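You operate a simulated robot arm through the tools that you are given. There is no shell and no other tool. Be economical: measure what you need, move in short steps, check, and stop when the job is done.

Carry out the task below with a simulated robot arm. There is one attempt and no reset: what you move stays moved.

TASK
Push the cup bar home, shut the guard, reset, raise the lift to 15 cm, lock off.
Fine: blue button to reset, white button to raise, height by the dial.

It is judged by the outcome, as a careful person would: the job done as asked, and still so three seconds after it is handed in. It fails if anything else is knocked over, pushed out of place, dropped, spilled or broken.

THE ROBOT
A 7-joint arm with a two-finger parallel gripper on a trunk, on a base that drives. Base frame: it is fixed to the floor where the robot stands at the start and does not move with it; the origin is under the middle of the robot, x ahead of it, y to its left, z up. Lengths are in m, angles in degrees, forces in N, time in s.
With the tool pointing down near the work surface it reaches from about 0.32 to 0.78 m from the robot's upright axis, wherever it stands. Its first joint turns from -166.0 to 166.0 degrees. Places, roughly: black down button [-1.4, 1.3, 0.7]; blue lift button [-1.3, 1.1, 0.5]; cup bar [0.6, 0.2, 1]; green suction cup [-2, 2.75, 1]; green tap lever [0.4, 0.2, 1]; lift guard [0.3, 0.9, 1.6]; lift switch [-1.4, 1.3, 0.5]; lift table [0.6, 1, 0.6]; number four valve [0.3, 0.2, 0.2]; number one valve [0.2, 0.4, 0.2]; number three valve [0.3, 0.3, 0.2]; number two valve [0.2, 0.4, 0.2]; orange lever [-0.7, 1.3, 0.6]; red prop [-0.1, 1, 0.2]; red suction cup [-2, 2.75, 1]; red tap lever [0.3, 0.4, 1]. Payload 3.91 kg.
The TCP is the grasp point between the finger pads, 0.03 m short of the fingertips. In the tool frame z runs along the fingers and y along their closing line. Largest opening 0.11 m; finger width 0.02, thickness 0.01; the body of the gripper, 0.048 by 0.112 m, starts 0.055 m behind the TCP.
Orientation is told as [roll, pitch, yaw] about the base's x, y, z axes, in that order, counted from this pose: with the fingers straight down and closing along the base's y, the tool's x points along the base's -x, its y along +y and its z along -z.

THE INTERFACE
- The arm moves only by the tool move_arm. Its argument "steps" is a list of rows, each a list of 3 entries, a list of its own where there are three numbers: the shift along the tool's x, y, z in m, then the turn, a rotation vector about the tool's x, y, z in degrees, then the closure, from 0 (fully open) to 1 (shut). In form: [[[tx, ty, tz], [ax, ay, az], claw], ...]. A call has 1 to 8 rows; each row shifts and turns the commanded pose from where the row before left it, along the tool's axes as they then stand. Each row takes 0.2 s and may step no farther than 0.05 m and 8.6 degrees from the row before; otherwise, or with a gripper value out of range, the whole call is refused. Where a pose cannot be reached the arm comes as near as it can. A force on the tool above 90 N (or 10 N above the force at the start of the call, whichever is more), or a blocked arm, ends the call early, and 0.2 s more pass. The fingers move at their own pace (about 0.153 m/s each) and stop on an object; they squeeze with about 38 N. The grip force told is the motor's: it shows also when the fingers shut on nothing. Time passes only in rows, and 0.2 s behind the last, so rows that do not move let the fingers close. The reply holds the time, the measured pose of the TCP, the force on the tool along the base axes, the opening and the grip force, in the units named above and with some noise, with the torque about the TCP (base axes, N m) and any sound that the robot's microphone picked up.
- Cameras (640 x 400 px; columns grow to the right, rows downward): "scene" is now at [-0.0103, 0.207, 1.5029]; the picture's right is [0.65, -0.76, 0.00], its down [-0.48, -0.40, -0.78] and it looks along [0.60, 0.51, -0.62] (base axes); focal length 214 px, centre (320, 200). "wrist" rides on the gripper at [0.077, 0.007, -0.114] in the tool frame; the picture's right is [-0.09, 1.00, 0.00], its down [-0.80, -0.07, -0.59] and it looks along [-0.59, -0.05, 0.80] (tool axes); focal length 270 px, centre (320, 200). There is no depth. A picture from a camera that has moved, and an enlarged one, comes with that camera's place and axes in the base frame and with its lens.
- snapshot(camera): a new picture of that camera. No time passes.
- move_column(by): slides the trunk up (or, below 0, down) by that many m; the arm and the scene camera ride with it, the base frame stays. It gives what a move gives, with no picture.
- base_move(legs): drives the robot by 1 to 6 legs, each [ahead, turn to the left] in m and degrees, along the robot's own axes; the way and the turn of a leg run together, so that a leg with both is an arc; at most 1.5 m and 180 degrees a leg. The arm and the cameras ride along, it lands a little off, and it stops where it bumps. It gives what a move gives.
- turn_head(pan, tilt): turns the head with the scene camera to pan (to the left, within 155 degrees either way) and tilt (down, from -29 to 69), counted from straight ahead of the robot. It gives what a move gives.
- close_up(camera, box): a new picture of the part [left, top, right, bottom] of that camera's present view, enlarged. No time passes.
- sign_off(): hands the job in; it is judged then, once.

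Work in short steps. Places have to be worked out from the pictures, the camera data and where the tool is seen: move nearer, look again, correct. Check each grasp and each placing, and mend what went wrong. You have 120 turns and 98 pictures in all, those below and enlarged ones among them. Open the gripper and draw the arm clear of the work before you hand the job in, unless the task says otherwise; then end with one line.

The tools are called as a command line: name --argument value ..., lists and objects as JSON in quotes. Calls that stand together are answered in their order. move_arm: Moves the arm, as the interface text tells. Its arguments: {"type":"object","properties":{"steps":{"type":"array","items":{"type":"array"}}},"required":["steps"]} The other tools are called the same way: move_column (by) slides the trunk up or down; base_move (legs) drives the base; turn_head (pan, tilt) turns the head that bears the scene camera; snapshot (camera) takes a picture; close_up (camera, box) takes an enlarged picture of a part of a camera's view; sign_off () hands the job in.

At the start:

```text
clock: 0.0
eef_pos: [0.3206, 0.3663, 1.1505]
tcp_rot: [0.0, 0.0, 0.0]
contact_force: [-0.5, 0.4, -0.7]
wrist_torque: [-0.02, 0.01, 0.0]
grip_width: 0.1099
grasp_force: 0.1
trunk travel left (down, up): [-0.475, 0.135]
robot x, y, heading: [-0.0051, 0.0005, -0.1]
head pan, tilt: [40.4, 38.6]
```

scene: 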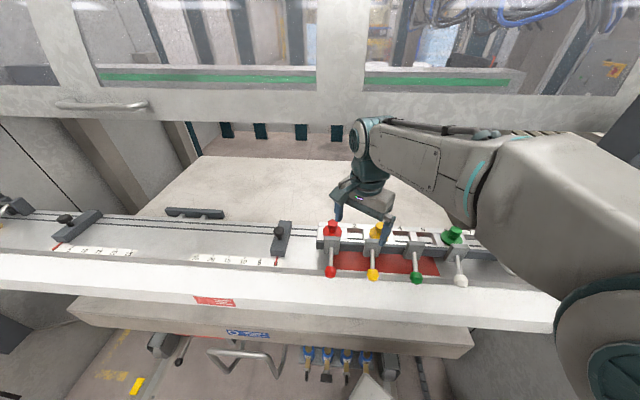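
wrist: 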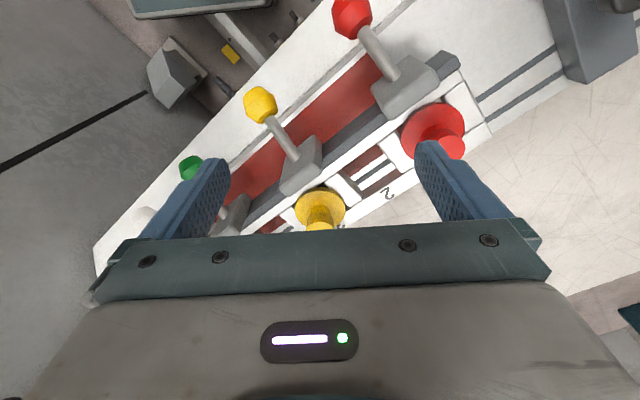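

The scene shows a bench with a cup bar, tap levers and a lift guard behind. I'll look around with the head before moving anything.

close_up --camera "scene" --box '[0, 180, 320, 380]'

close_up --camera "scene" --box '[240, 190, 560, 390]'

turn_head --pan 60 --tilt 10

snapshot --camera "scene"

turn_head --pan 135 --tilt 25

snapshot --camera "scene"

```text
2.00 times, centred on (160, 280) of scene
camera zoom: at [-0.0103, 0.207, 1.5029], right [0.65, -0.76, 0.0], down [-0.48, -0.4, -0.78], along [0.6, 0.51, -0.62], focal length 429 px, centre (640, 40)
```

zoom: 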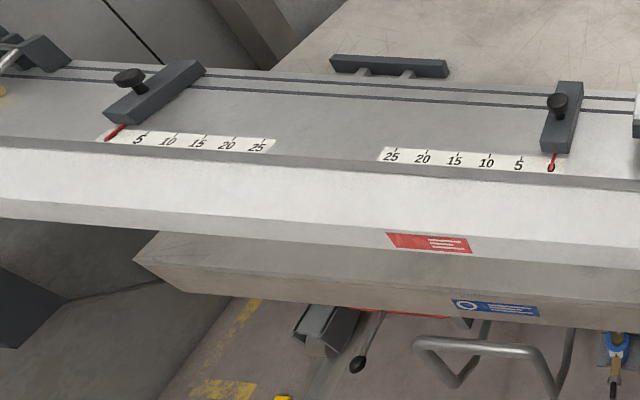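

```text
2.00 times, centred on (400, 290) of scene
camera zoom: at [-0.0103, 0.207, 1.5029], right [0.65, -0.76, 0.0], down [-0.48, -0.4, -0.78], along [0.6, 0.51, -0.62], focal length 429 px, centre (160, 20)
```

zoom: 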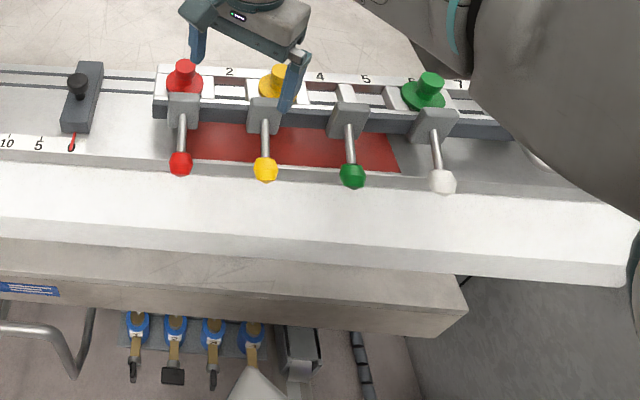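

```text
clock: 0.9
eef_pos: [0.3209, 0.3658, 1.1499]
tcp_rot: [0.0, 0.0, 0.0]
contact_force: [0.0, 0.2, 0.5]
wrist_torque: [0.0, 0.02, 0.02]
grip_width: 0.1101
grasp_force: 0.1
trunk travel left (down, up): [-0.475, 0.135]
robot x, y, heading: [0.0006, 0.0006, -0.1]
head pan, tilt: [60.0, 10.0]
```

```text
93 pictures are left
camera scene: at [-0.0292, 0.2319, 1.5484], right [0.87, -0.5, 0.0], down [-0.09, -0.15, -0.98], along [0.49, 0.85, -0.17], focal length 214 px, centre (320, 200)
```

scene: 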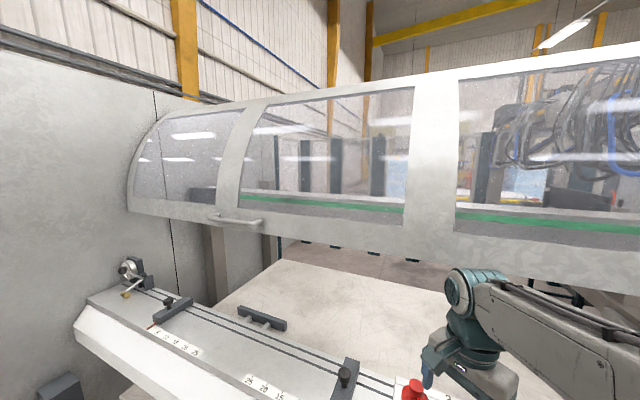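

```text
clock: 2.4
eef_pos: [0.3221, 0.3656, 1.1486]
tcp_rot: [-0.1, 0.0, -0.1]
contact_force: [0.7, 1.1, -0.1]
wrist_torque: [-0.03, -0.01, 0.0]
grip_width: 0.1101
grasp_force: 0.1
trunk travel left (down, up): [-0.475, 0.135]
robot x, y, heading: [0.002, 0.003, -0.0]
head pan, tilt: [135.0, 25.0]
```

```text
92 pictures are left
camera scene: at [-0.1409, 0.2166, 1.5241], right [0.71, 0.71, 0.0], down [0.3, -0.3, -0.91], along [-0.64, 0.64, -0.42], focal length 214 px, centre (320, 200)
```

scene: 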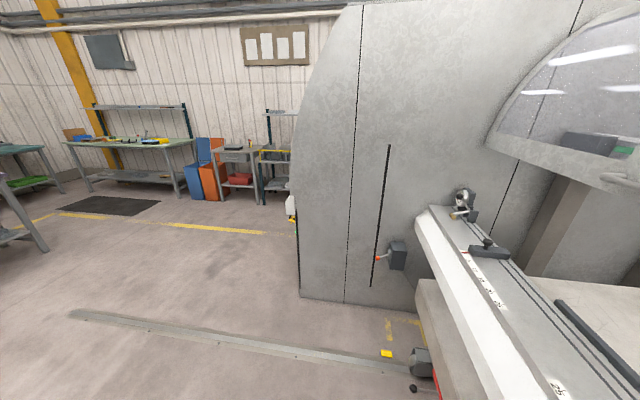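

I'll zoom on the side panel, the gauge on the bench's far end, and the cup bar.

close_up --camera "scene" --box '[260, 140, 500, 290]'

close_up --camera "scene" --box '[400, 170, 560, 270]'

turn_head --pan 80 --tilt 60

snapshot --camera "scene"

turn_head --pan 10 --tilt 50

snapshot --camera "scene"

```text
2.67 times, centred on (380, 215) of scene
camera zoom: at [-0.1409, 0.2166, 1.5241], right [0.71, 0.71, 0.0], down [0.3, -0.3, -0.91], along [-0.64, 0.64, -0.42], focal length 572 px, centre (160, 160)
```

zoom: 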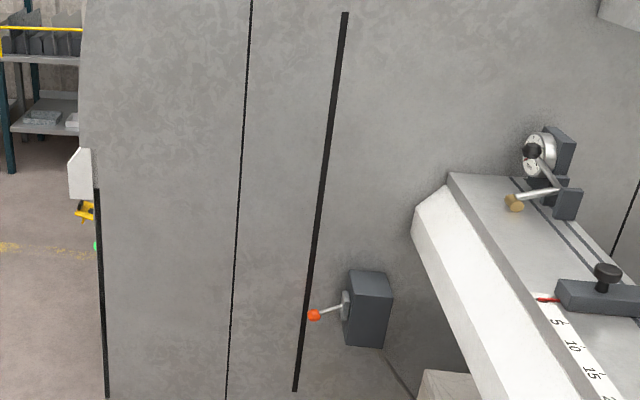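

```text
4.00 times, centred on (480, 220) of scene
camera zoom: at [-0.1409, 0.2166, 1.5241], right [0.71, 0.71, 0.0], down [0.3, -0.3, -0.91], along [-0.64, 0.64, -0.42], focal length 858 px, centre (-320, 120)
```

zoom: 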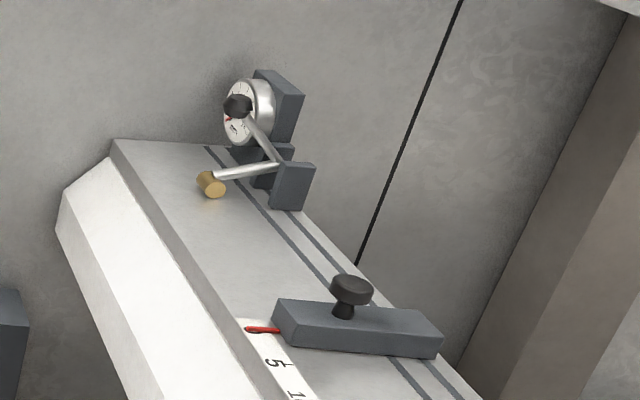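

```text
clock: 3.6
eef_pos: [0.3215, 0.3651, 1.1498]
tcp_rot: [0.1, 0.1, 0.0]
contact_force: [0.4, -0.3, -0.1]
wrist_torque: [0.0, 0.02, 0.01]
grip_width: 0.1101
grasp_force: 0.0
trunk travel left (down, up): [-0.475, 0.135]
robot x, y, heading: [0.001, 0.0002, -0.2]
head pan, tilt: [80.0, 60.0]
```

```text
89 pictures are left
camera scene: at [-0.0642, 0.217, 1.4741], right [0.98, -0.17, 0.0], down [-0.15, -0.85, -0.5], along [0.09, 0.49, -0.87], focal length 214 px, centre (320, 200)
```

scene: 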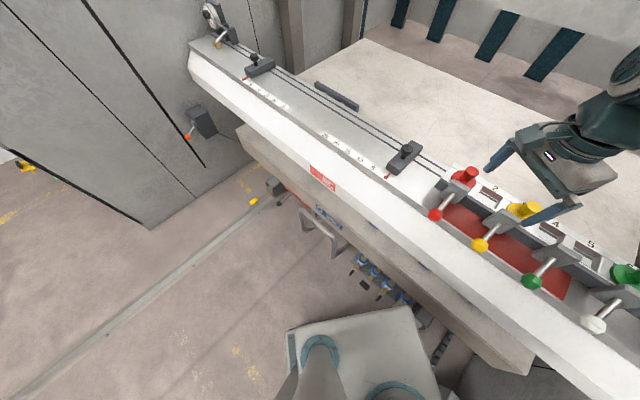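

```text
clock: 5.0
eef_pos: [0.3222, 0.3666, 1.1494]
tcp_rot: [0.0, 0.1, 0.0]
contact_force: [-0.3, -0.8, -0.6]
wrist_torque: [-0.05, -0.03, 0.01]
grip_width: 0.1099
grasp_force: 0.1
trunk travel left (down, up): [-0.475, 0.135]
robot x, y, heading: [0.0027, -0.0024, -0.2]
head pan, tilt: [10.0, 50.0]
```

```text
88 pictures are left
camera scene: at [0.0, 0.1648, 1.4866], right [0.17, -0.98, 0.0], down [-0.75, -0.13, -0.64], along [0.63, 0.11, -0.77], focal length 214 px, centre (320, 200)
```

scene: 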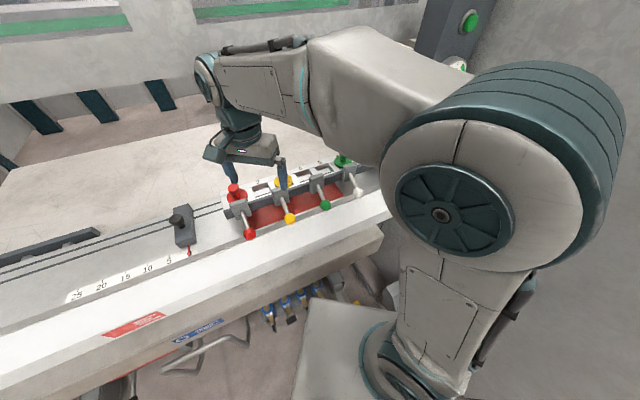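

There's another post with green/white buttons on the right. I'll look there, and zoom on the cup bar.

close_up --camera "scene" --box '[160, 140, 400, 290]'

turn_head --pan 10 --tilt 15

snapshot --camera "scene"

turn_head --pan -50 --tilt 25

snapshot --camera "scene"

```text
2.67 times, centred on (280, 215) of scene
camera zoom: at [0.0, 0.1648, 1.4866], right [0.17, -0.98, 0.0], down [-0.75, -0.13, -0.64], along [0.63, 0.11, -0.77], focal length 572 px, centre (427, 160)
```

zoom: 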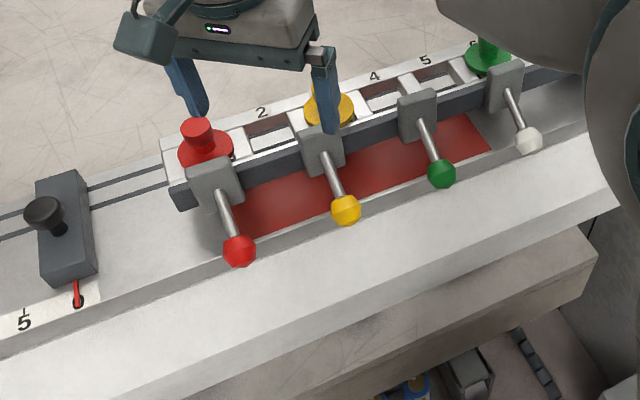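

```text
clock: 6.1
eef_pos: [0.3212, 0.3644, 1.149]
tcp_rot: [0.0, 0.0, -0.1]
contact_force: [-0.2, -0.5, 0.0]
wrist_torque: [0.02, 0.03, -0.05]
grip_width: 0.11
grasp_force: 0.0
trunk travel left (down, up): [-0.475, 0.135]
robot x, y, heading: [-0.0013, -0.0001, 0.6]
head pan, tilt: [10.0, 15.0]
```

```text
86 pictures are left
camera scene: at [0.0162, 0.1676, 1.5403], right [0.17, -0.98, 0.0], down [-0.26, -0.05, -0.97], along [0.95, 0.17, -0.26], focal length 214 px, centre (320, 200)
```

scene: 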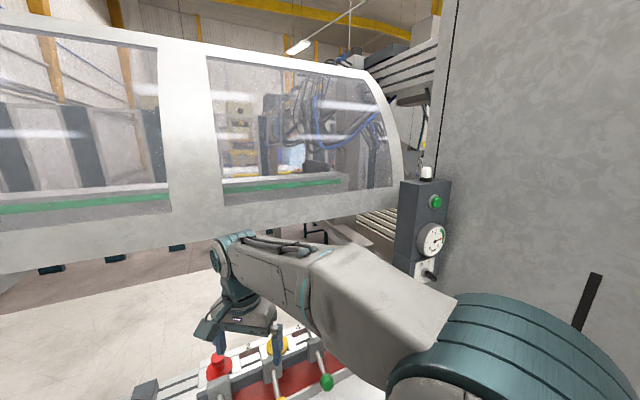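

```text
clock: 7.4
eef_pos: [0.3229, 0.3645, 1.1504]
tcp_rot: [0.0, 0.0, 0.0]
contact_force: [0.1, 0.4, 0.9]
wrist_torque: [0.02, 0.0, -0.01]
grip_width: 0.1101
grasp_force: 0.1
trunk travel left (down, up): [-0.475, 0.135]
robot x, y, heading: [0.0023, -0.0006, -0.3]
head pan, tilt: [-50.0, 25.0]
```

```text
85 pictures are left
camera scene: at [-0.0165, 0.0808, 1.5242], right [-0.77, -0.64, 0.0], down [-0.27, 0.32, -0.91], along [0.58, -0.69, -0.42], focal length 214 px, centre (320, 200)
```

scene: 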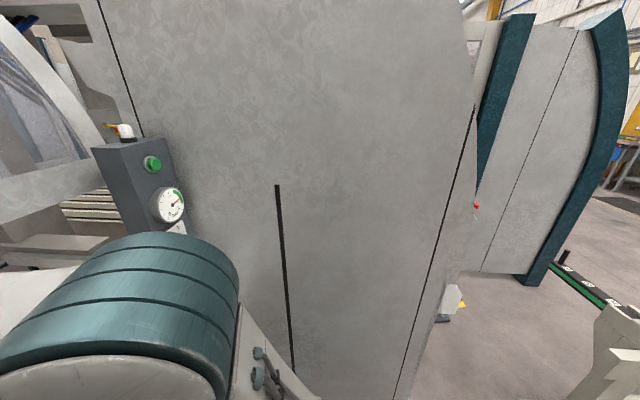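

Zooming on the right-hand post.

close_up --camera "scene" --box '[60, 110, 220, 240]'

close_up --camera "scene" --box '[420, 180, 540, 330]'

turn_head --pan 0 --tilt 25

close_up --camera "scene" --box '[300, 100, 460, 260]'

```text
3.08 times, centred on (140, 175) of scene
camera zoom: at [-0.0165, 0.0808, 1.5242], right [-0.77, -0.64, 0.0], down [-0.27, 0.32, -0.91], along [0.58, -0.69, -0.42], focal length 660 px, centre (874, 277)
```

zoom: 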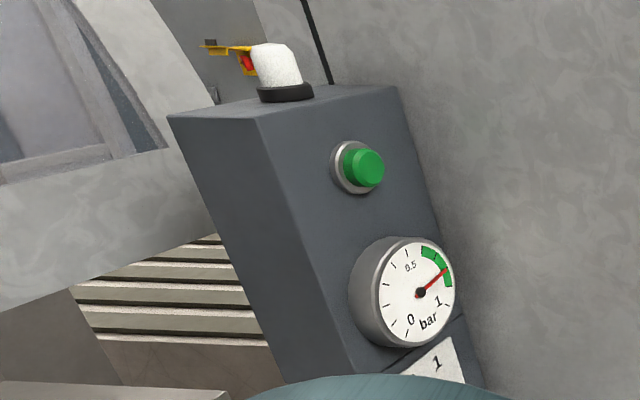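

```text
2.67 times, centred on (480, 255) of scene
camera zoom: at [-0.0165, 0.0808, 1.5242], right [-0.77, -0.64, 0.0], down [-0.27, 0.32, -0.91], along [0.58, -0.69, -0.42], focal length 572 px, centre (-107, 53)
```

zoom: 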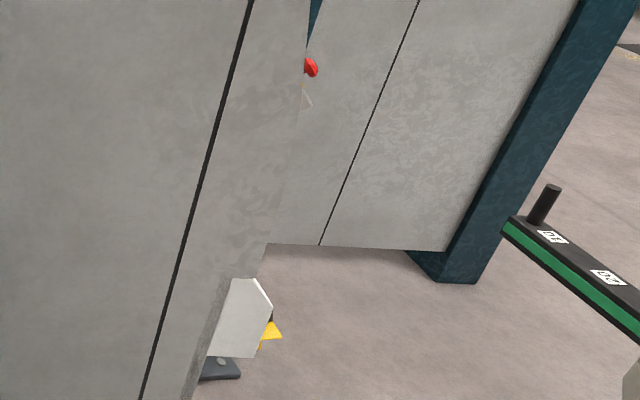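

```text
clock: 8.5
eef_pos: [0.3216, 0.3645, 1.1495]
tcp_rot: [0.0, 0.0, -0.1]
contact_force: [0.0, -0.4, 0.7]
wrist_torque: [-0.01, 0.01, 0.02]
grip_width: 0.1098
grasp_force: 0.0
trunk travel left (down, up): [-0.475, 0.135]
robot x, y, heading: [0.0028, -0.0004, -0.0]
head pan, tilt: [0.0, 25.0]
```

```text
2.50 times, centred on (380, 180) of scene
camera zoom: at [0.0164, 0.1513, 1.5241], right [0.0, -1.0, 0.0], down [-0.42, 0.0, -0.91], along [0.91, 0.0, -0.42], focal length 536 px, centre (170, 250)
```

zoom: 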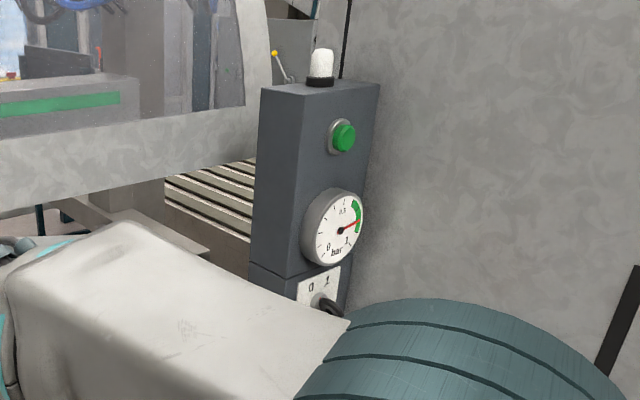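

That post is the vacuum panel; not named. I raise the trunk to get a better overview of the cup bar from the wrist camera.

move_column --by 0.13

snapshot --camera "wrist"

turn_head --pan 25 --tilt 60

snapshot --camera "scene"

```text
clock: 10.1
eef_pos: [0.3217, 0.3653, 1.2786]
tcp_rot: [0.0, 0.0, 0.0]
contact_force: [0.0, 0.3, -0.3]
wrist_torque: [0.0, -0.02, -0.02]
grip_width: 0.11
grasp_force: 0.2
trunk travel left (down, up): [-0.605, 0.005]
robot x, y, heading: [-0.0017, 0.0004, -0.2]
head pan, tilt: [0.0, 25.0]
```

```text
81 pictures are left
camera wrist: at [0.2445, 0.3729, 1.3945], right [0.09, 1.0, 0.0], down [0.8, -0.07, 0.59], along [0.59, -0.05, -0.8], focal length 270 px, centre (320, 200)
```

wrist: 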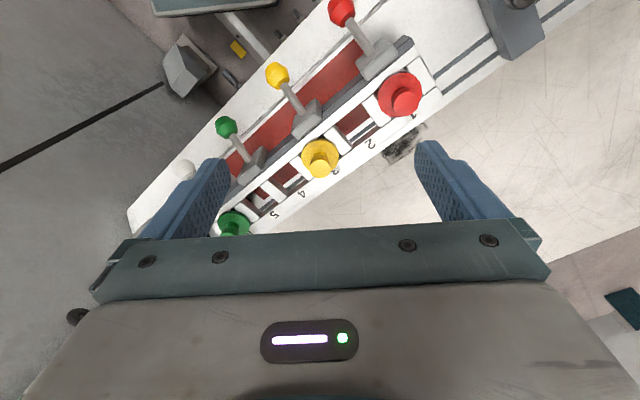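

```text
clock: 11.1
eef_pos: [0.3212, 0.3659, 1.2785]
tcp_rot: [-0.1, -0.1, 0.0]
contact_force: [-0.5, 0.2, -0.2]
wrist_torque: [0.0, 0.05, 0.02]
grip_width: 0.1103
grasp_force: 0.1
trunk travel left (down, up): [-0.605, 0.005]
robot x, y, heading: [-0.0004, 0.0032, -0.1]
head pan, tilt: [25.0, 60.0]
```

```text
80 pictures are left
camera scene: at [-0.0153, 0.1795, 1.6041], right [0.42, -0.91, 0.0], down [-0.78, -0.37, -0.5], along [0.45, 0.21, -0.87], focal length 214 px, centre (320, 200)
```

scene: 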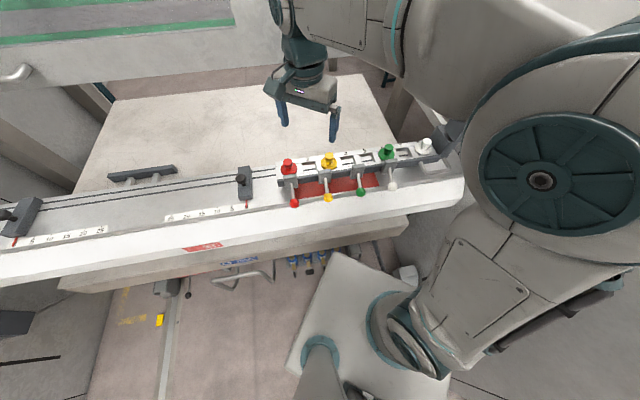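

close_up --camera "scene" --box '[220, 120, 480, 230]'

close_up --camera "wrist" --box '[180, 0, 460, 240]'

```text
2.46 times, centred on (350, 175) of scene
camera zoom: at [-0.0153, 0.1795, 1.6041], right [0.42, -0.91, 0.0], down [-0.78, -0.37, -0.5], along [0.45, 0.21, -0.87], focal length 528 px, centre (246, 262)
```

zoom: 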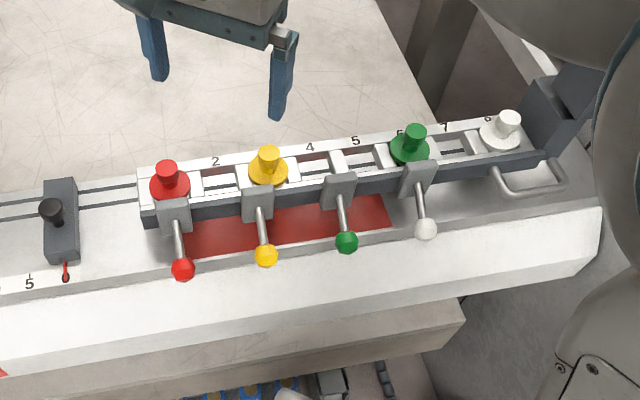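

```text
1.67 times, centred on (320, 120) of wrist
camera zoom: at [0.2444, 0.3728, 1.3946], right [0.09, 1.0, 0.0], down [0.8, -0.07, 0.59], along [0.59, -0.05, -0.8], focal length 450 px, centre (320, 333)
```

zoom: 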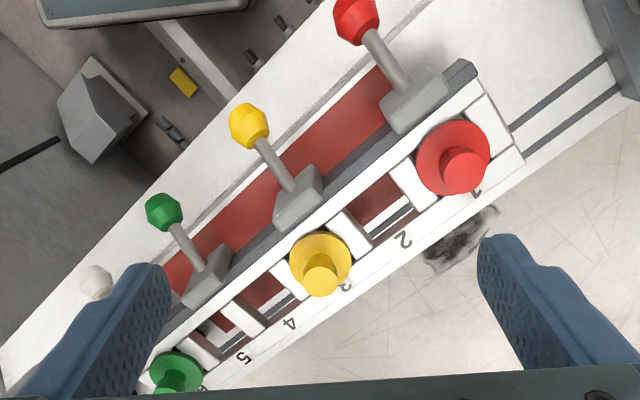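

The bar lies along roughly (0.58,-0.81) with a wire handle at its right end. I move the wrist camera to look at that end.

move_arm --steps '[[[-0.01, -0.045, 0], [0, 0, 0], 0], [[-0.01, -0.045, 0], [0, 0, 0], 0], [[-0.01, -0.045, 0], [0, 0, 0], 0], [[-0.01, -0.045, 0], [0, 0, 0], 0], [[-0.01, -0.045, 0], [0, 0, 0], 0], [[-0.01, -0.045, 0], [0, 0, 0], 0]]'

snapshot --camera "wrist"

snapshot --camera "scene"

```text
clock: 12.5
eef_pos: [0.3833, 0.093, 1.2805]
tcp_rot: [0.0, -0.1, 0.1]
contact_force: [-0.1, 0.0, 0.5]
wrist_torque: [-0.03, -0.01, 0.01]
grip_width: 0.1101
grasp_force: 0.0
trunk travel left (down, up): [-0.605, 0.005]
robot x, y, heading: [0.0015, 0.0007, -0.0]
head pan, tilt: [25.0, 60.0]
```

```text
77 pictures are left
camera wrist: at [0.3057, 0.0999, 1.3948], right [0.09, 1.0, 0.0], down [0.8, -0.07, 0.59], along [0.59, -0.05, -0.8], focal length 270 px, centre (320, 200)
```

wrist: 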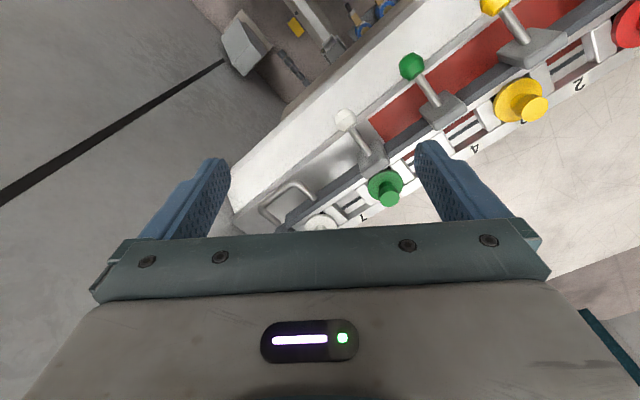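

```text
76 pictures are left
camera scene: at [-0.0153, 0.1786, 1.6042], right [0.42, -0.91, 0.0], down [-0.79, -0.37, -0.5], along [0.45, 0.21, -0.87], focal length 214 px, centre (320, 200)
```

scene: 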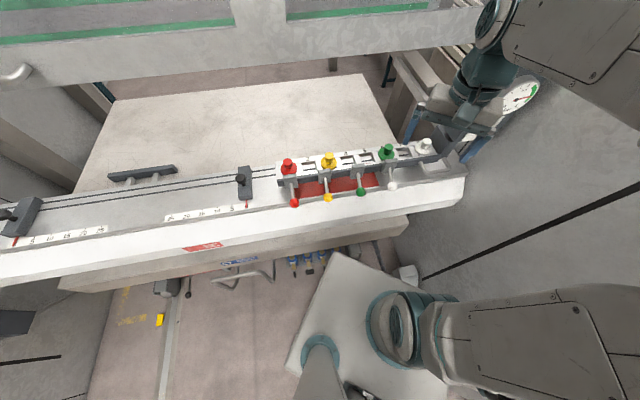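

close_up --camera "scene" --box '[260, 110, 500, 230]'

close_up --camera "wrist" --box '[210, 50, 530, 250]'

```text
2.67 times, centred on (380, 170) of scene
camera zoom: at [-0.0153, 0.1786, 1.6042], right [0.42, -0.91, 0.0], down [-0.79, -0.37, -0.5], along [0.45, 0.21, -0.87], focal length 572 px, centre (160, 280)
```

zoom: 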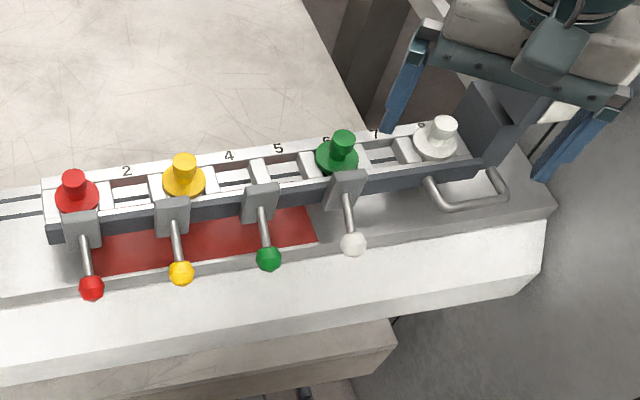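

```text
2.00 times, centred on (370, 150) of wrist
camera zoom: at [0.3057, 0.0999, 1.3948], right [0.09, 1.0, 0.0], down [0.8, -0.07, 0.59], along [0.59, -0.05, -0.8], focal length 541 px, centre (220, 300)
```

zoom: 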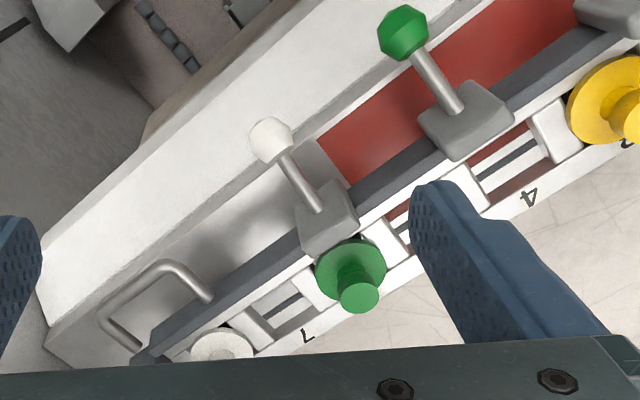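

close_up --camera "scene" --box '[390, 125, 486, 185]'

move_arm --steps '[[[0.04, -0.03, 0], [0, 0, 0], 0], [[0.03, -0.04, 0], [0, 0, 0], 0], [[0.03, -0.04, 0], [0, 0, 0], 0]]'

snapshot --camera "wrist"

close_up --camera "scene" --box '[390, 105, 486, 185]'

```text
6.67 times, centred on (438, 155) of scene
camera zoom: at [-0.0153, 0.1786, 1.6042], right [0.42, -0.91, 0.0], down [-0.79, -0.37, -0.5], along [0.45, 0.21, -0.87], focal length 1430 px, centre (-467, 500)
```

zoom: 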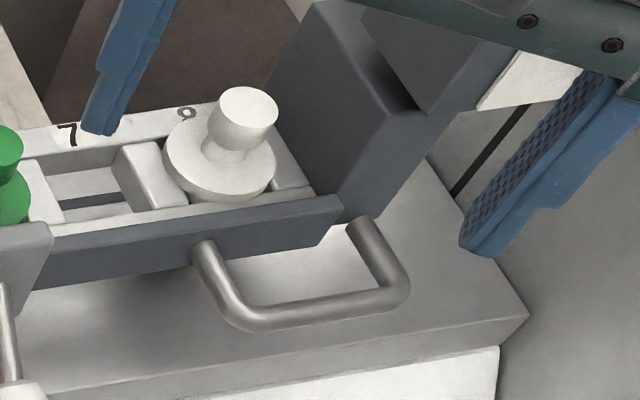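

```text
clock: 13.3
eef_pos: [0.2807, -0.0159, 1.279]
tcp_rot: [0.0, 0.0, 0.0]
contact_force: [0.9, 1.0, -0.4]
wrist_torque: [0.03, -0.02, 0.02]
grip_width: 0.1101
grasp_force: 0.0
trunk travel left (down, up): [-0.605, 0.005]
robot x, y, heading: [0.0007, -0.0003, 0.0]
head pan, tilt: [25.0, 60.0]
```

```text
72 pictures are left
camera wrist: at [0.2037, -0.0089, 1.394], right [0.09, 1.0, 0.0], down [0.8, -0.07, 0.59], along [0.59, -0.05, -0.8], focal length 270 px, centre (320, 200)
```

wrist: 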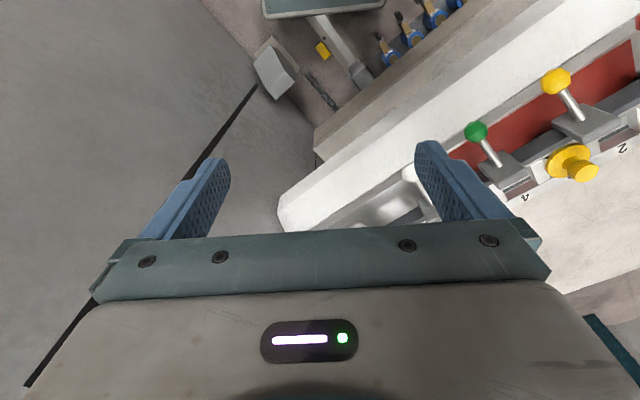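

```text
5.00 times, centred on (438, 145) of scene
camera zoom: at [-0.0166, 0.1787, 1.6041], right [0.42, -0.91, 0.0], down [-0.78, -0.37, -0.5], along [0.45, 0.21, -0.87], focal length 1072 px, centre (-270, 475)
```

zoom: 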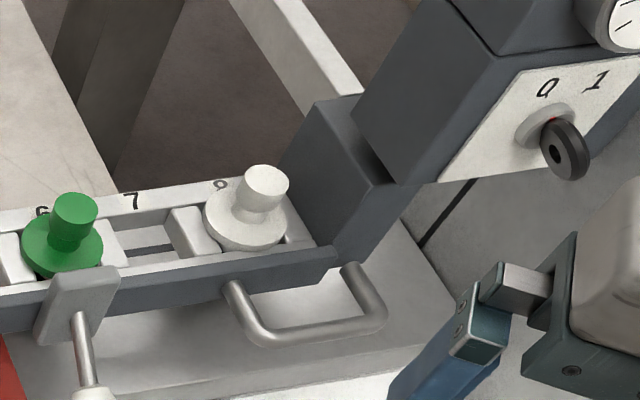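

The right end looks butted to the pillar, but I can't tell yet. I tilt the wrist to look at that end from the front.

move_arm --steps '[[[0, 0.03, 0], [0, -8.4, 0], 0], [[0, 0.03, 0], [0, -8.4, 0], 0], [[0, 0.02, 0.03], [0, -8.4, 0], 0]]'

snapshot --camera "wrist"

turn_head --pan 30 --tilt 30

snapshot --camera "scene"

```text
clock: 14.1
eef_pos: [0.2891, 0.0661, 1.251]
tcp_rot: [0.1, -25.4, -0.1]
contact_force: [0.1, 0.1, -0.5]
wrist_torque: [-0.02, -0.03, 0.04]
grip_width: 0.1102
grasp_force: 0.1
trunk travel left (down, up): [-0.605, 0.005]
robot x, y, heading: [0.0008, -0.001, 0.1]
head pan, tilt: [25.0, 60.0]
```

```text
70 pictures are left
camera wrist: at [0.1719, 0.0734, 1.3227], right [0.08, 1.0, 0.04], down [0.47, -0.07, 0.88], along [0.88, -0.05, -0.47], focal length 270 px, centre (320, 200)
```

wrist: 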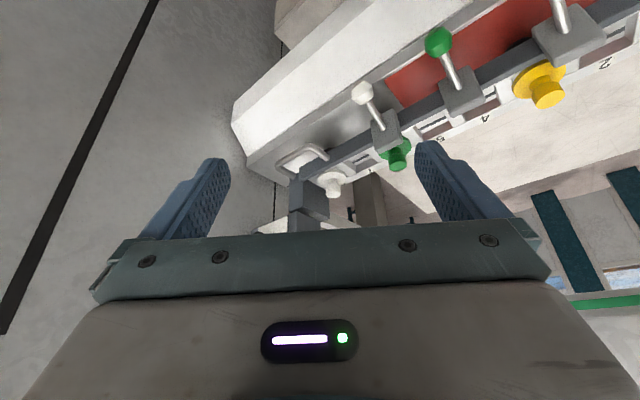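

```text
clock: 15.1
eef_pos: [0.2909, 0.0655, 1.2513]
tcp_rot: [0.0, -25.3, 0.1]
contact_force: [0.3, -0.3, -0.8]
wrist_torque: [-0.02, 0.04, 0.01]
grip_width: 0.1099
grasp_force: 0.0
trunk travel left (down, up): [-0.605, 0.005]
robot x, y, heading: [-0.0023, 0.0004, 0.1]
head pan, tilt: [30.0, 30.0]
```

```text
69 pictures are left
camera scene: at [0.0025, 0.1964, 1.6461], right [0.5, -0.87, 0.0], down [-0.43, -0.25, -0.87], along [0.75, 0.43, -0.5], focal length 214 px, centre (320, 200)
```

scene: 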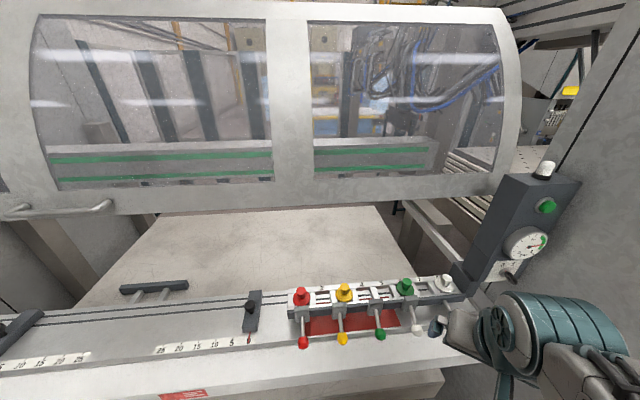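

close_up --camera "scene" --box '[270, 240, 500, 360]'

close_up --camera "wrist" --box '[230, 90, 430, 250]'

```text
2.78 times, centred on (385, 300) of scene
camera zoom: at [0.0025, 0.1964, 1.6461], right [0.5, -0.87, 0.0], down [-0.43, -0.25, -0.87], along [0.75, 0.43, -0.5], focal length 597 px, centre (139, -78)
```

zoom: 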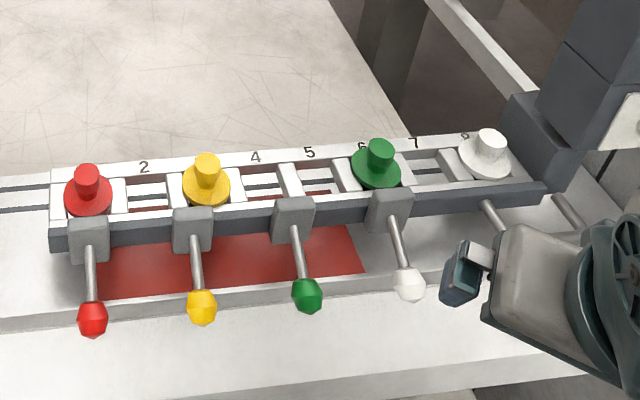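

```text
2.50 times, centred on (330, 170) of wrist
camera zoom: at [0.1721, 0.0726, 1.3231], right [0.08, 1.0, 0.04], down [0.47, -0.07, 0.88], along [0.88, -0.05, -0.48], focal length 676 px, centre (295, 275)
```

zoom: 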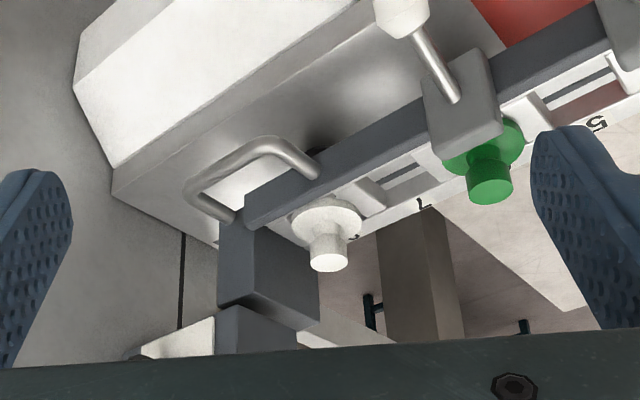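

Before driving, I look at the surroundings of the base: valves stick out near it.

turn_head --pan 60 --tilt 69

snapshot --camera "scene"

close_up --camera "scene" --box '[200, 200, 500, 400]'

turn_head --pan 120 --tilt 65

snapshot --camera "scene"

```text
clock: 16.1
eef_pos: [0.2912, 0.0656, 1.2518]
tcp_rot: [0.0, -25.1, 0.0]
contact_force: [0.2, -0.4, -0.7]
wrist_torque: [0.01, -0.03, -0.01]
grip_width: 0.1101
grasp_force: 0.0
trunk travel left (down, up): [-0.605, 0.005]
robot x, y, heading: [0.002, 0.0004, 0.1]
head pan, tilt: [60.0, 68.8]
```

```text
66 pictures are left
camera scene: at [-0.0478, 0.1997, 1.5947], right [0.87, -0.5, 0.0], down [-0.47, -0.81, -0.36], along [0.18, 0.31, -0.93], focal length 214 px, centre (320, 200)
```

scene: 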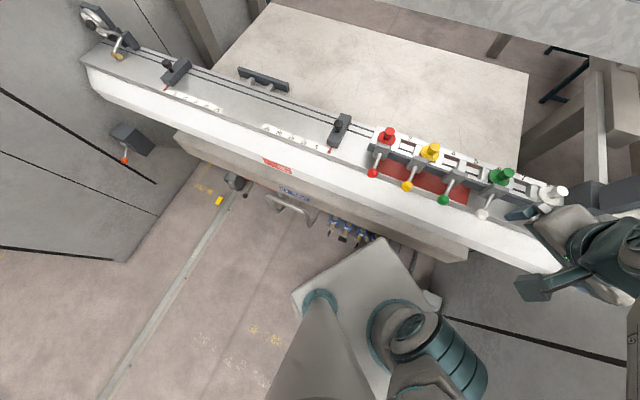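

```text
2.00 times, centred on (350, 300) of scene
camera zoom: at [-0.0478, 0.1997, 1.5947], right [0.87, -0.5, 0.0], down [-0.47, -0.81, -0.36], along [0.18, 0.31, -0.93], focal length 429 px, centre (260, 0)
```

zoom: 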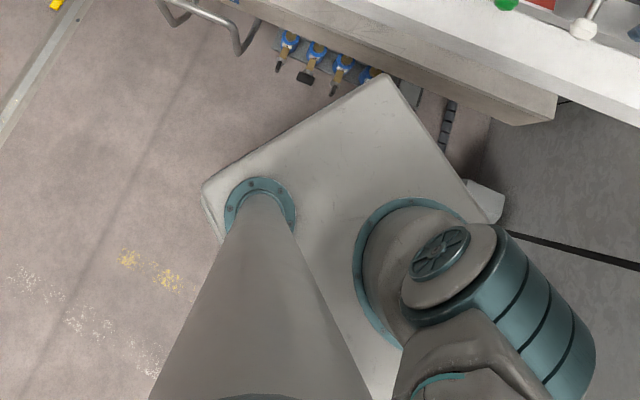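

```text
clock: 17.4
eef_pos: [0.29, 0.0646, 1.2517]
tcp_rot: [0.0, -25.1, -0.1]
contact_force: [-0.3, -0.5, -0.4]
wrist_torque: [-0.03, -0.02, -0.02]
grip_width: 0.1101
grasp_force: 0.1
trunk travel left (down, up): [-0.605, 0.005]
robot x, y, heading: [0.0008, -0.0021, 0.0]
head pan, tilt: [120.0, 65.0]
```

```text
64 pictures are left
camera scene: at [-0.1062, 0.2038, 1.5985], right [0.87, 0.5, 0.0], down [0.45, -0.79, -0.42], along [-0.21, 0.37, -0.91], focal length 214 px, centre (320, 200)
```

scene: 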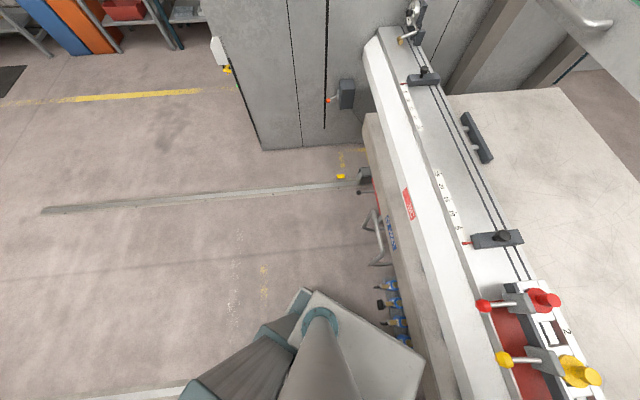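

I check what's behind the robot, and zoom on the red prop area and the far-left panel.

close_up --camera "scene" --box '[320, 140, 440, 340]'

turn_head --pan 155 --tilt 45

snapshot --camera "scene"

turn_head --pan -140 --tilt 40

snapshot --camera "scene"

```text
2.00 times, centred on (380, 240) of scene
camera zoom: at [-0.1062, 0.2038, 1.5985], right [0.87, 0.5, 0.0], down [0.45, -0.79, -0.42], along [-0.21, 0.37, -0.91], focal length 429 px, centre (200, 120)
```

zoom: 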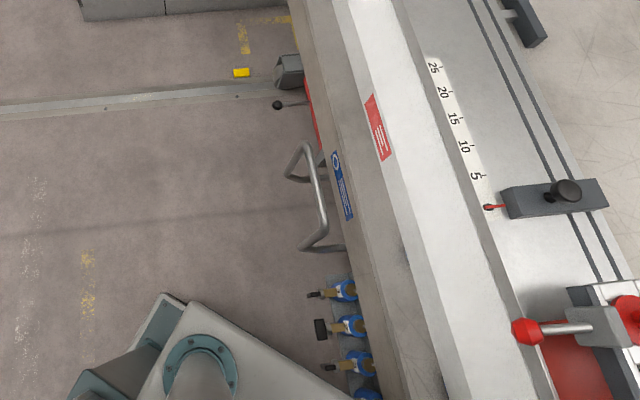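

```text
clock: 18.4
eef_pos: [0.2904, 0.0662, 1.2526]
tcp_rot: [-0.1, -25.1, 0.0]
contact_force: [-0.2, 0.0, 0.5]
wrist_torque: [0.01, 0.01, 0.0]
grip_width: 0.11
grasp_force: 0.1
trunk travel left (down, up): [-0.605, 0.005]
robot x, y, heading: [0.0023, -0.0009, 0.0]
head pan, tilt: [154.7, 45.0]
```

```text
62 pictures are left
camera scene: at [-0.1493, 0.186, 1.6235], right [0.43, 0.9, 0.0], down [0.64, -0.3, -0.71], along [-0.64, 0.3, -0.71], focal length 214 px, centre (320, 200)
```

scene: 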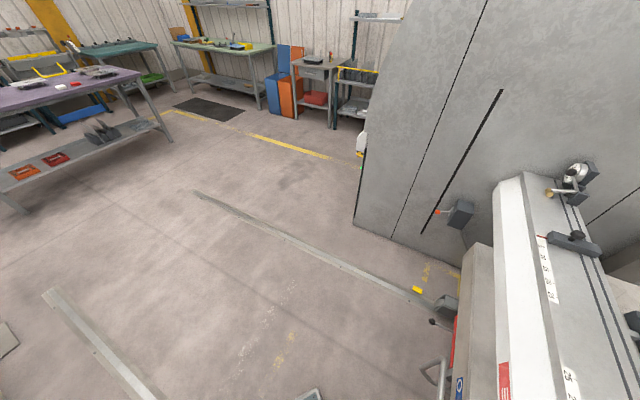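

```text
clock: 22.5
eef_pos: [0.2912, 0.0645, 1.2522]
tcp_rot: [0.0, -25.1, 0.0]
contact_force: [-0.7, -0.3, 0.2]
wrist_torque: [0.02, -0.02, 0.01]
grip_width: 0.1099
grasp_force: 0.0
trunk travel left (down, up): [-0.605, 0.005]
robot x, y, heading: [0.0003, 0.0011, -0.3]
head pan, tilt: [-140.0, 40.0]
```

```text
61 pictures are left
camera scene: at [-0.141, 0.0965, 1.6308], right [-0.64, 0.77, 0.0], down [0.49, 0.41, -0.77], along [-0.59, -0.49, -0.64], focal length 214 px, centre (320, 200)
```

scene: 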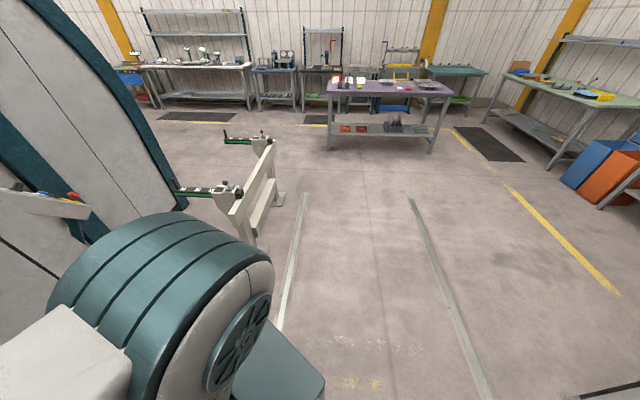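

Behind is clear. I back off 0.35 m and look at the bar lower from the front.

base_move --legs '[[-0.4, 0]]'

move_column --by -0.45

turn_head --pan 15 --tilt 15

snapshot --camera "scene"

```text
clock: 24.9
eef_pos: [-0.1066, 0.0651, 1.2522]
tcp_rot: [0.0, -25.2, 0.1]
contact_force: [0.6, -0.5, 0.6]
wrist_torque: [-0.03, -0.01, 0.02]
grip_width: 0.1099
grasp_force: 0.0
trunk travel left (down, up): [-0.605, 0.005]
robot x, y, heading: [-0.3961, -0.0021, 0.0]
head pan, tilt: [-140.0, 40.0]
```

```text
refused: -0.45 is not a number from -0.4 to 0.4
```

```text
clock: 27.3
eef_pos: [-0.1047, 0.0657, 1.252]
tcp_rot: [-0.1, -25.2, 0.0]
contact_force: [1.0, 0.4, 0.2]
wrist_torque: [-0.02, 0.02, 0.0]
grip_width: 0.1098
grasp_force: 0.1
trunk travel left (down, up): [-0.605, 0.005]
robot x, y, heading: [-0.3953, -0.0006, 0.3]
head pan, tilt: [15.0, 15.0]
```

```text
60 pictures are left
camera scene: at [-0.3822, 0.1749, 1.6704], right [0.26, -0.97, 0.0], down [-0.25, -0.07, -0.97], along [0.93, 0.25, -0.26], focal length 214 px, centre (320, 200)
```

scene: 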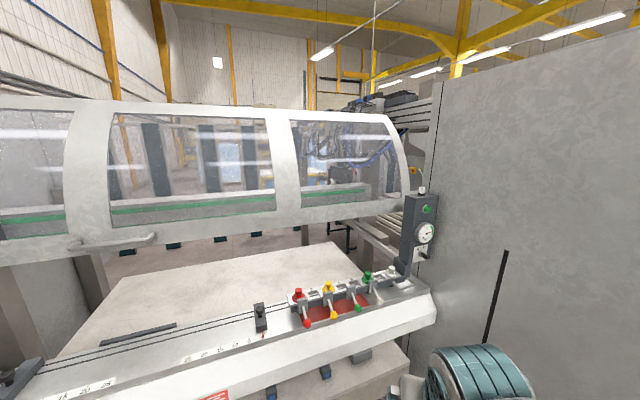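

move_column --by -0.38

turn_head --pan 10 --tilt 15

close_up --camera "scene" --box '[220, 100, 500, 275]'

```text
clock: 29.4
eef_pos: [-0.0949, 0.0657, 0.9935]
tcp_rot: [-1.0, -16.8, 0.3]
contact_force: [-0.5, 0.1, -0.3]
wrist_torque: [-0.01, -0.02, -0.02]
grip_width: 0.1101
grasp_force: 0.0
trunk travel left (down, up): [-0.387, 0.223]
robot x, y, heading: [-0.3965, 0.0017, 0.3]
head pan, tilt: [15.0, 15.0]
stopped: the arm was blocked; the commanded pose is now the measured one
```

```text
clock: 30.1
eef_pos: [-0.0953, 0.0665, 0.998]
tcp_rot: [-0.9, -17.0, 0.4]
contact_force: [0.1, -0.7, 0.0]
wrist_torque: [-0.03, 0.0, 0.01]
grip_width: 0.1101
grasp_force: 0.1
trunk travel left (down, up): [-0.387, 0.223]
robot x, y, heading: [-0.3947, -0.0, 0.2]
head pan, tilt: [10.0, 15.0]
```

```text
2.29 times, centred on (360, 188) of scene
camera zoom: at [-0.3804, 0.167, 1.4517], right [0.18, -0.98, 0.0], down [-0.25, -0.05, -0.97], along [0.95, 0.17, -0.26], focal length 490 px, centre (229, 229)
```

zoom: 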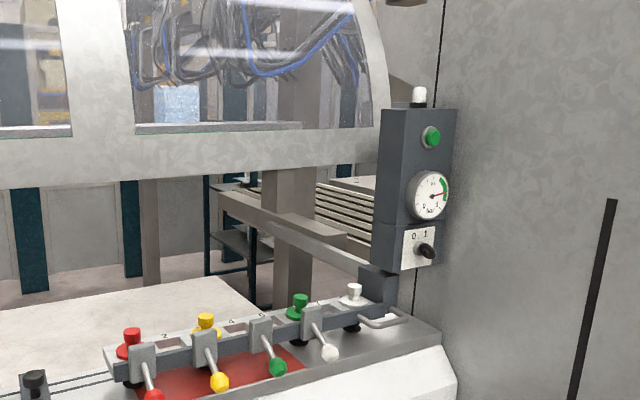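

The arm folded against itself at low trunk; I raise the trunk a bit, then drive left along the bench to view the bar end-on and get near the guard handle.

move_column --by 0.2

base_move --legs '[[0, 90], [0.66, 0], [0, -55]]'

turn_head --pan -55 --tilt 30

snapshot --camera "scene"

```text
clock: 32.3
eef_pos: [-0.0953, 0.0651, 1.1991]
tcp_rot: [-1.0, -16.9, 0.5]
contact_force: [0.2, 0.2, 0.1]
wrist_torque: [-0.03, -0.01, -0.03]
grip_width: 0.1101
grasp_force: 0.0
trunk travel left (down, up): [-0.587, 0.023]
robot x, y, heading: [-0.3968, -0.002, 0.1]
head pan, tilt: [10.0, 15.0]
```

```text
clock: 41.8
eef_pos: [-0.2066, 0.9307, 1.1978]
tcp_rot: [-1.2, -17.1, 44.1]
contact_force: [0.0, -0.2, 0.4]
wrist_torque: [0.01, -0.01, 0.04]
grip_width: 0.1099
grasp_force: 0.2
trunk travel left (down, up): [-0.587, 0.023]
robot x, y, heading: [-0.3947, 0.6896, 53.7]
head pan, tilt: [10.0, 15.0]
stopped in leg 3: the robot was blocked; the commanded pose is now the measured one
```

```text
clock: 43.1
eef_pos: [-0.2085, 0.9326, 1.199]
tcp_rot: [-1.0, -17.0, 44.3]
contact_force: [-0.6, 0.4, -0.5]
wrist_torque: [0.03, 0.03, 0.0]
grip_width: 0.1099
grasp_force: 0.0
trunk travel left (down, up): [-0.587, 0.023]
robot x, y, heading: [-0.3929, 0.6909, 53.8]
head pan, tilt: [-55.0, 30.0]
```

```text
58 pictures are left
camera scene: at [-0.4694, 0.7166, 1.6278], right [-0.02, -1.0, 0.0], down [-0.5, 0.01, -0.87], along [0.87, -0.02, -0.5], focal length 214 px, centre (320, 200)
```

scene: 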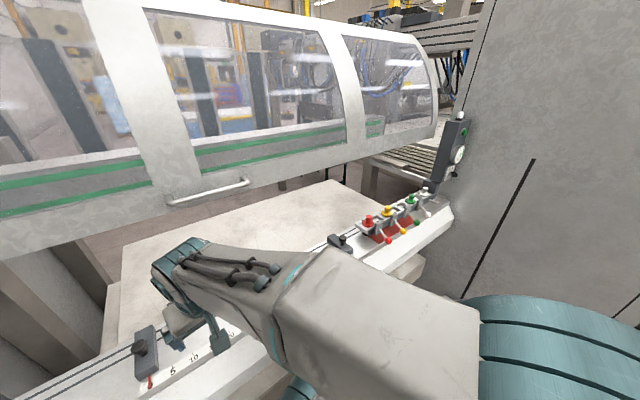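

The base bumped something during the last turn. I look down to see what.

turn_head --pan 45 --tilt 65

snapshot --camera "scene"

turn_head --pan -40 --tilt 69

snapshot --camera "scene"

```text
clock: 44.9
eef_pos: [-0.2087, 0.9339, 1.1984]
tcp_rot: [-1.0, -17.0, 44.2]
contact_force: [-0.2, -0.4, 0.1]
wrist_torque: [0.04, 0.02, -0.03]
grip_width: 0.1098
grasp_force: 0.1
trunk travel left (down, up): [-0.587, 0.023]
robot x, y, heading: [-0.3909, 0.6942, 53.7]
head pan, tilt: [45.0, 65.0]
```

```text
57 pictures are left
camera scene: at [-0.569, 0.7785, 1.5801], right [0.99, 0.15, 0.0], down [0.14, -0.9, -0.42], along [-0.06, 0.42, -0.91], focal length 214 px, centre (320, 200)
```

scene: 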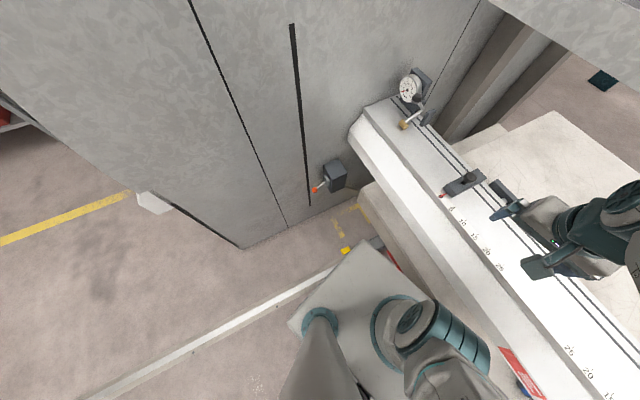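

```text
clock: 46.5
eef_pos: [-0.2082, 0.9323, 1.1988]
tcp_rot: [-1.0, -16.9, 44.2]
contact_force: [0.0, 0.0, 0.6]
wrist_torque: [0.05, 0.0, 0.01]
grip_width: 0.1099
grasp_force: 0.0
trunk travel left (down, up): [-0.587, 0.023]
robot x, y, heading: [-0.3955, 0.6914, 53.7]
head pan, tilt: [-40.0, 68.8]
```

```text
56 pictures are left
camera scene: at [-0.5055, 0.7318, 1.5763], right [0.24, -0.97, 0.0], down [-0.91, -0.22, -0.36], along [0.35, 0.09, -0.93], focal length 214 px, centre (320, 200)
```

scene: 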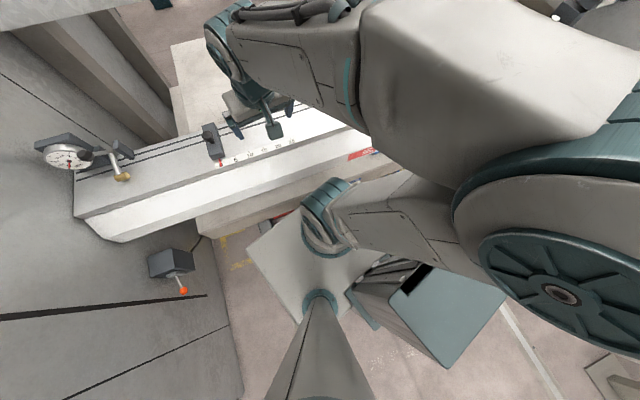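

The base's front corner is beside the prop's foot. I back away 0.2 m and inspect it.

base_move --legs '[[-0.25, 0]]'

turn_head --pan 15 --tilt 65

snapshot --camera "scene"

```text
clock: 48.3
eef_pos: [-0.3562, 0.7306, 1.1976]
tcp_rot: [-1.1, -17.1, 44.5]
contact_force: [-0.1, -1.4, 0.0]
wrist_torque: [-0.01, -0.03, 0.0]
grip_width: 0.1099
grasp_force: 0.1
trunk travel left (down, up): [-0.587, 0.023]
robot x, y, heading: [-0.5404, 0.4913, 53.9]
head pan, tilt: [-40.0, 68.8]
```

```text
clock: 49.5
eef_pos: [-0.3562, 0.732, 1.1984]
tcp_rot: [-1.1, -17.0, 44.5]
contact_force: [-0.2, -0.6, 0.4]
wrist_torque: [0.02, 0.01, 0.02]
grip_width: 0.1101
grasp_force: 0.1
trunk travel left (down, up): [-0.587, 0.023]
robot x, y, heading: [-0.5409, 0.4874, 54.1]
head pan, tilt: [15.0, 65.0]
```

```text
55 pictures are left
camera scene: at [-0.6847, 0.5732, 1.5801], right [0.93, -0.36, 0.0], down [-0.32, -0.85, -0.42], along [0.15, 0.39, -0.91], focal length 214 px, centre (320, 200)
```

scene: 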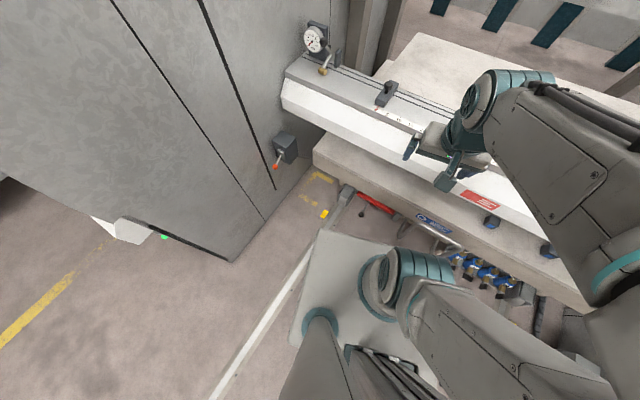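

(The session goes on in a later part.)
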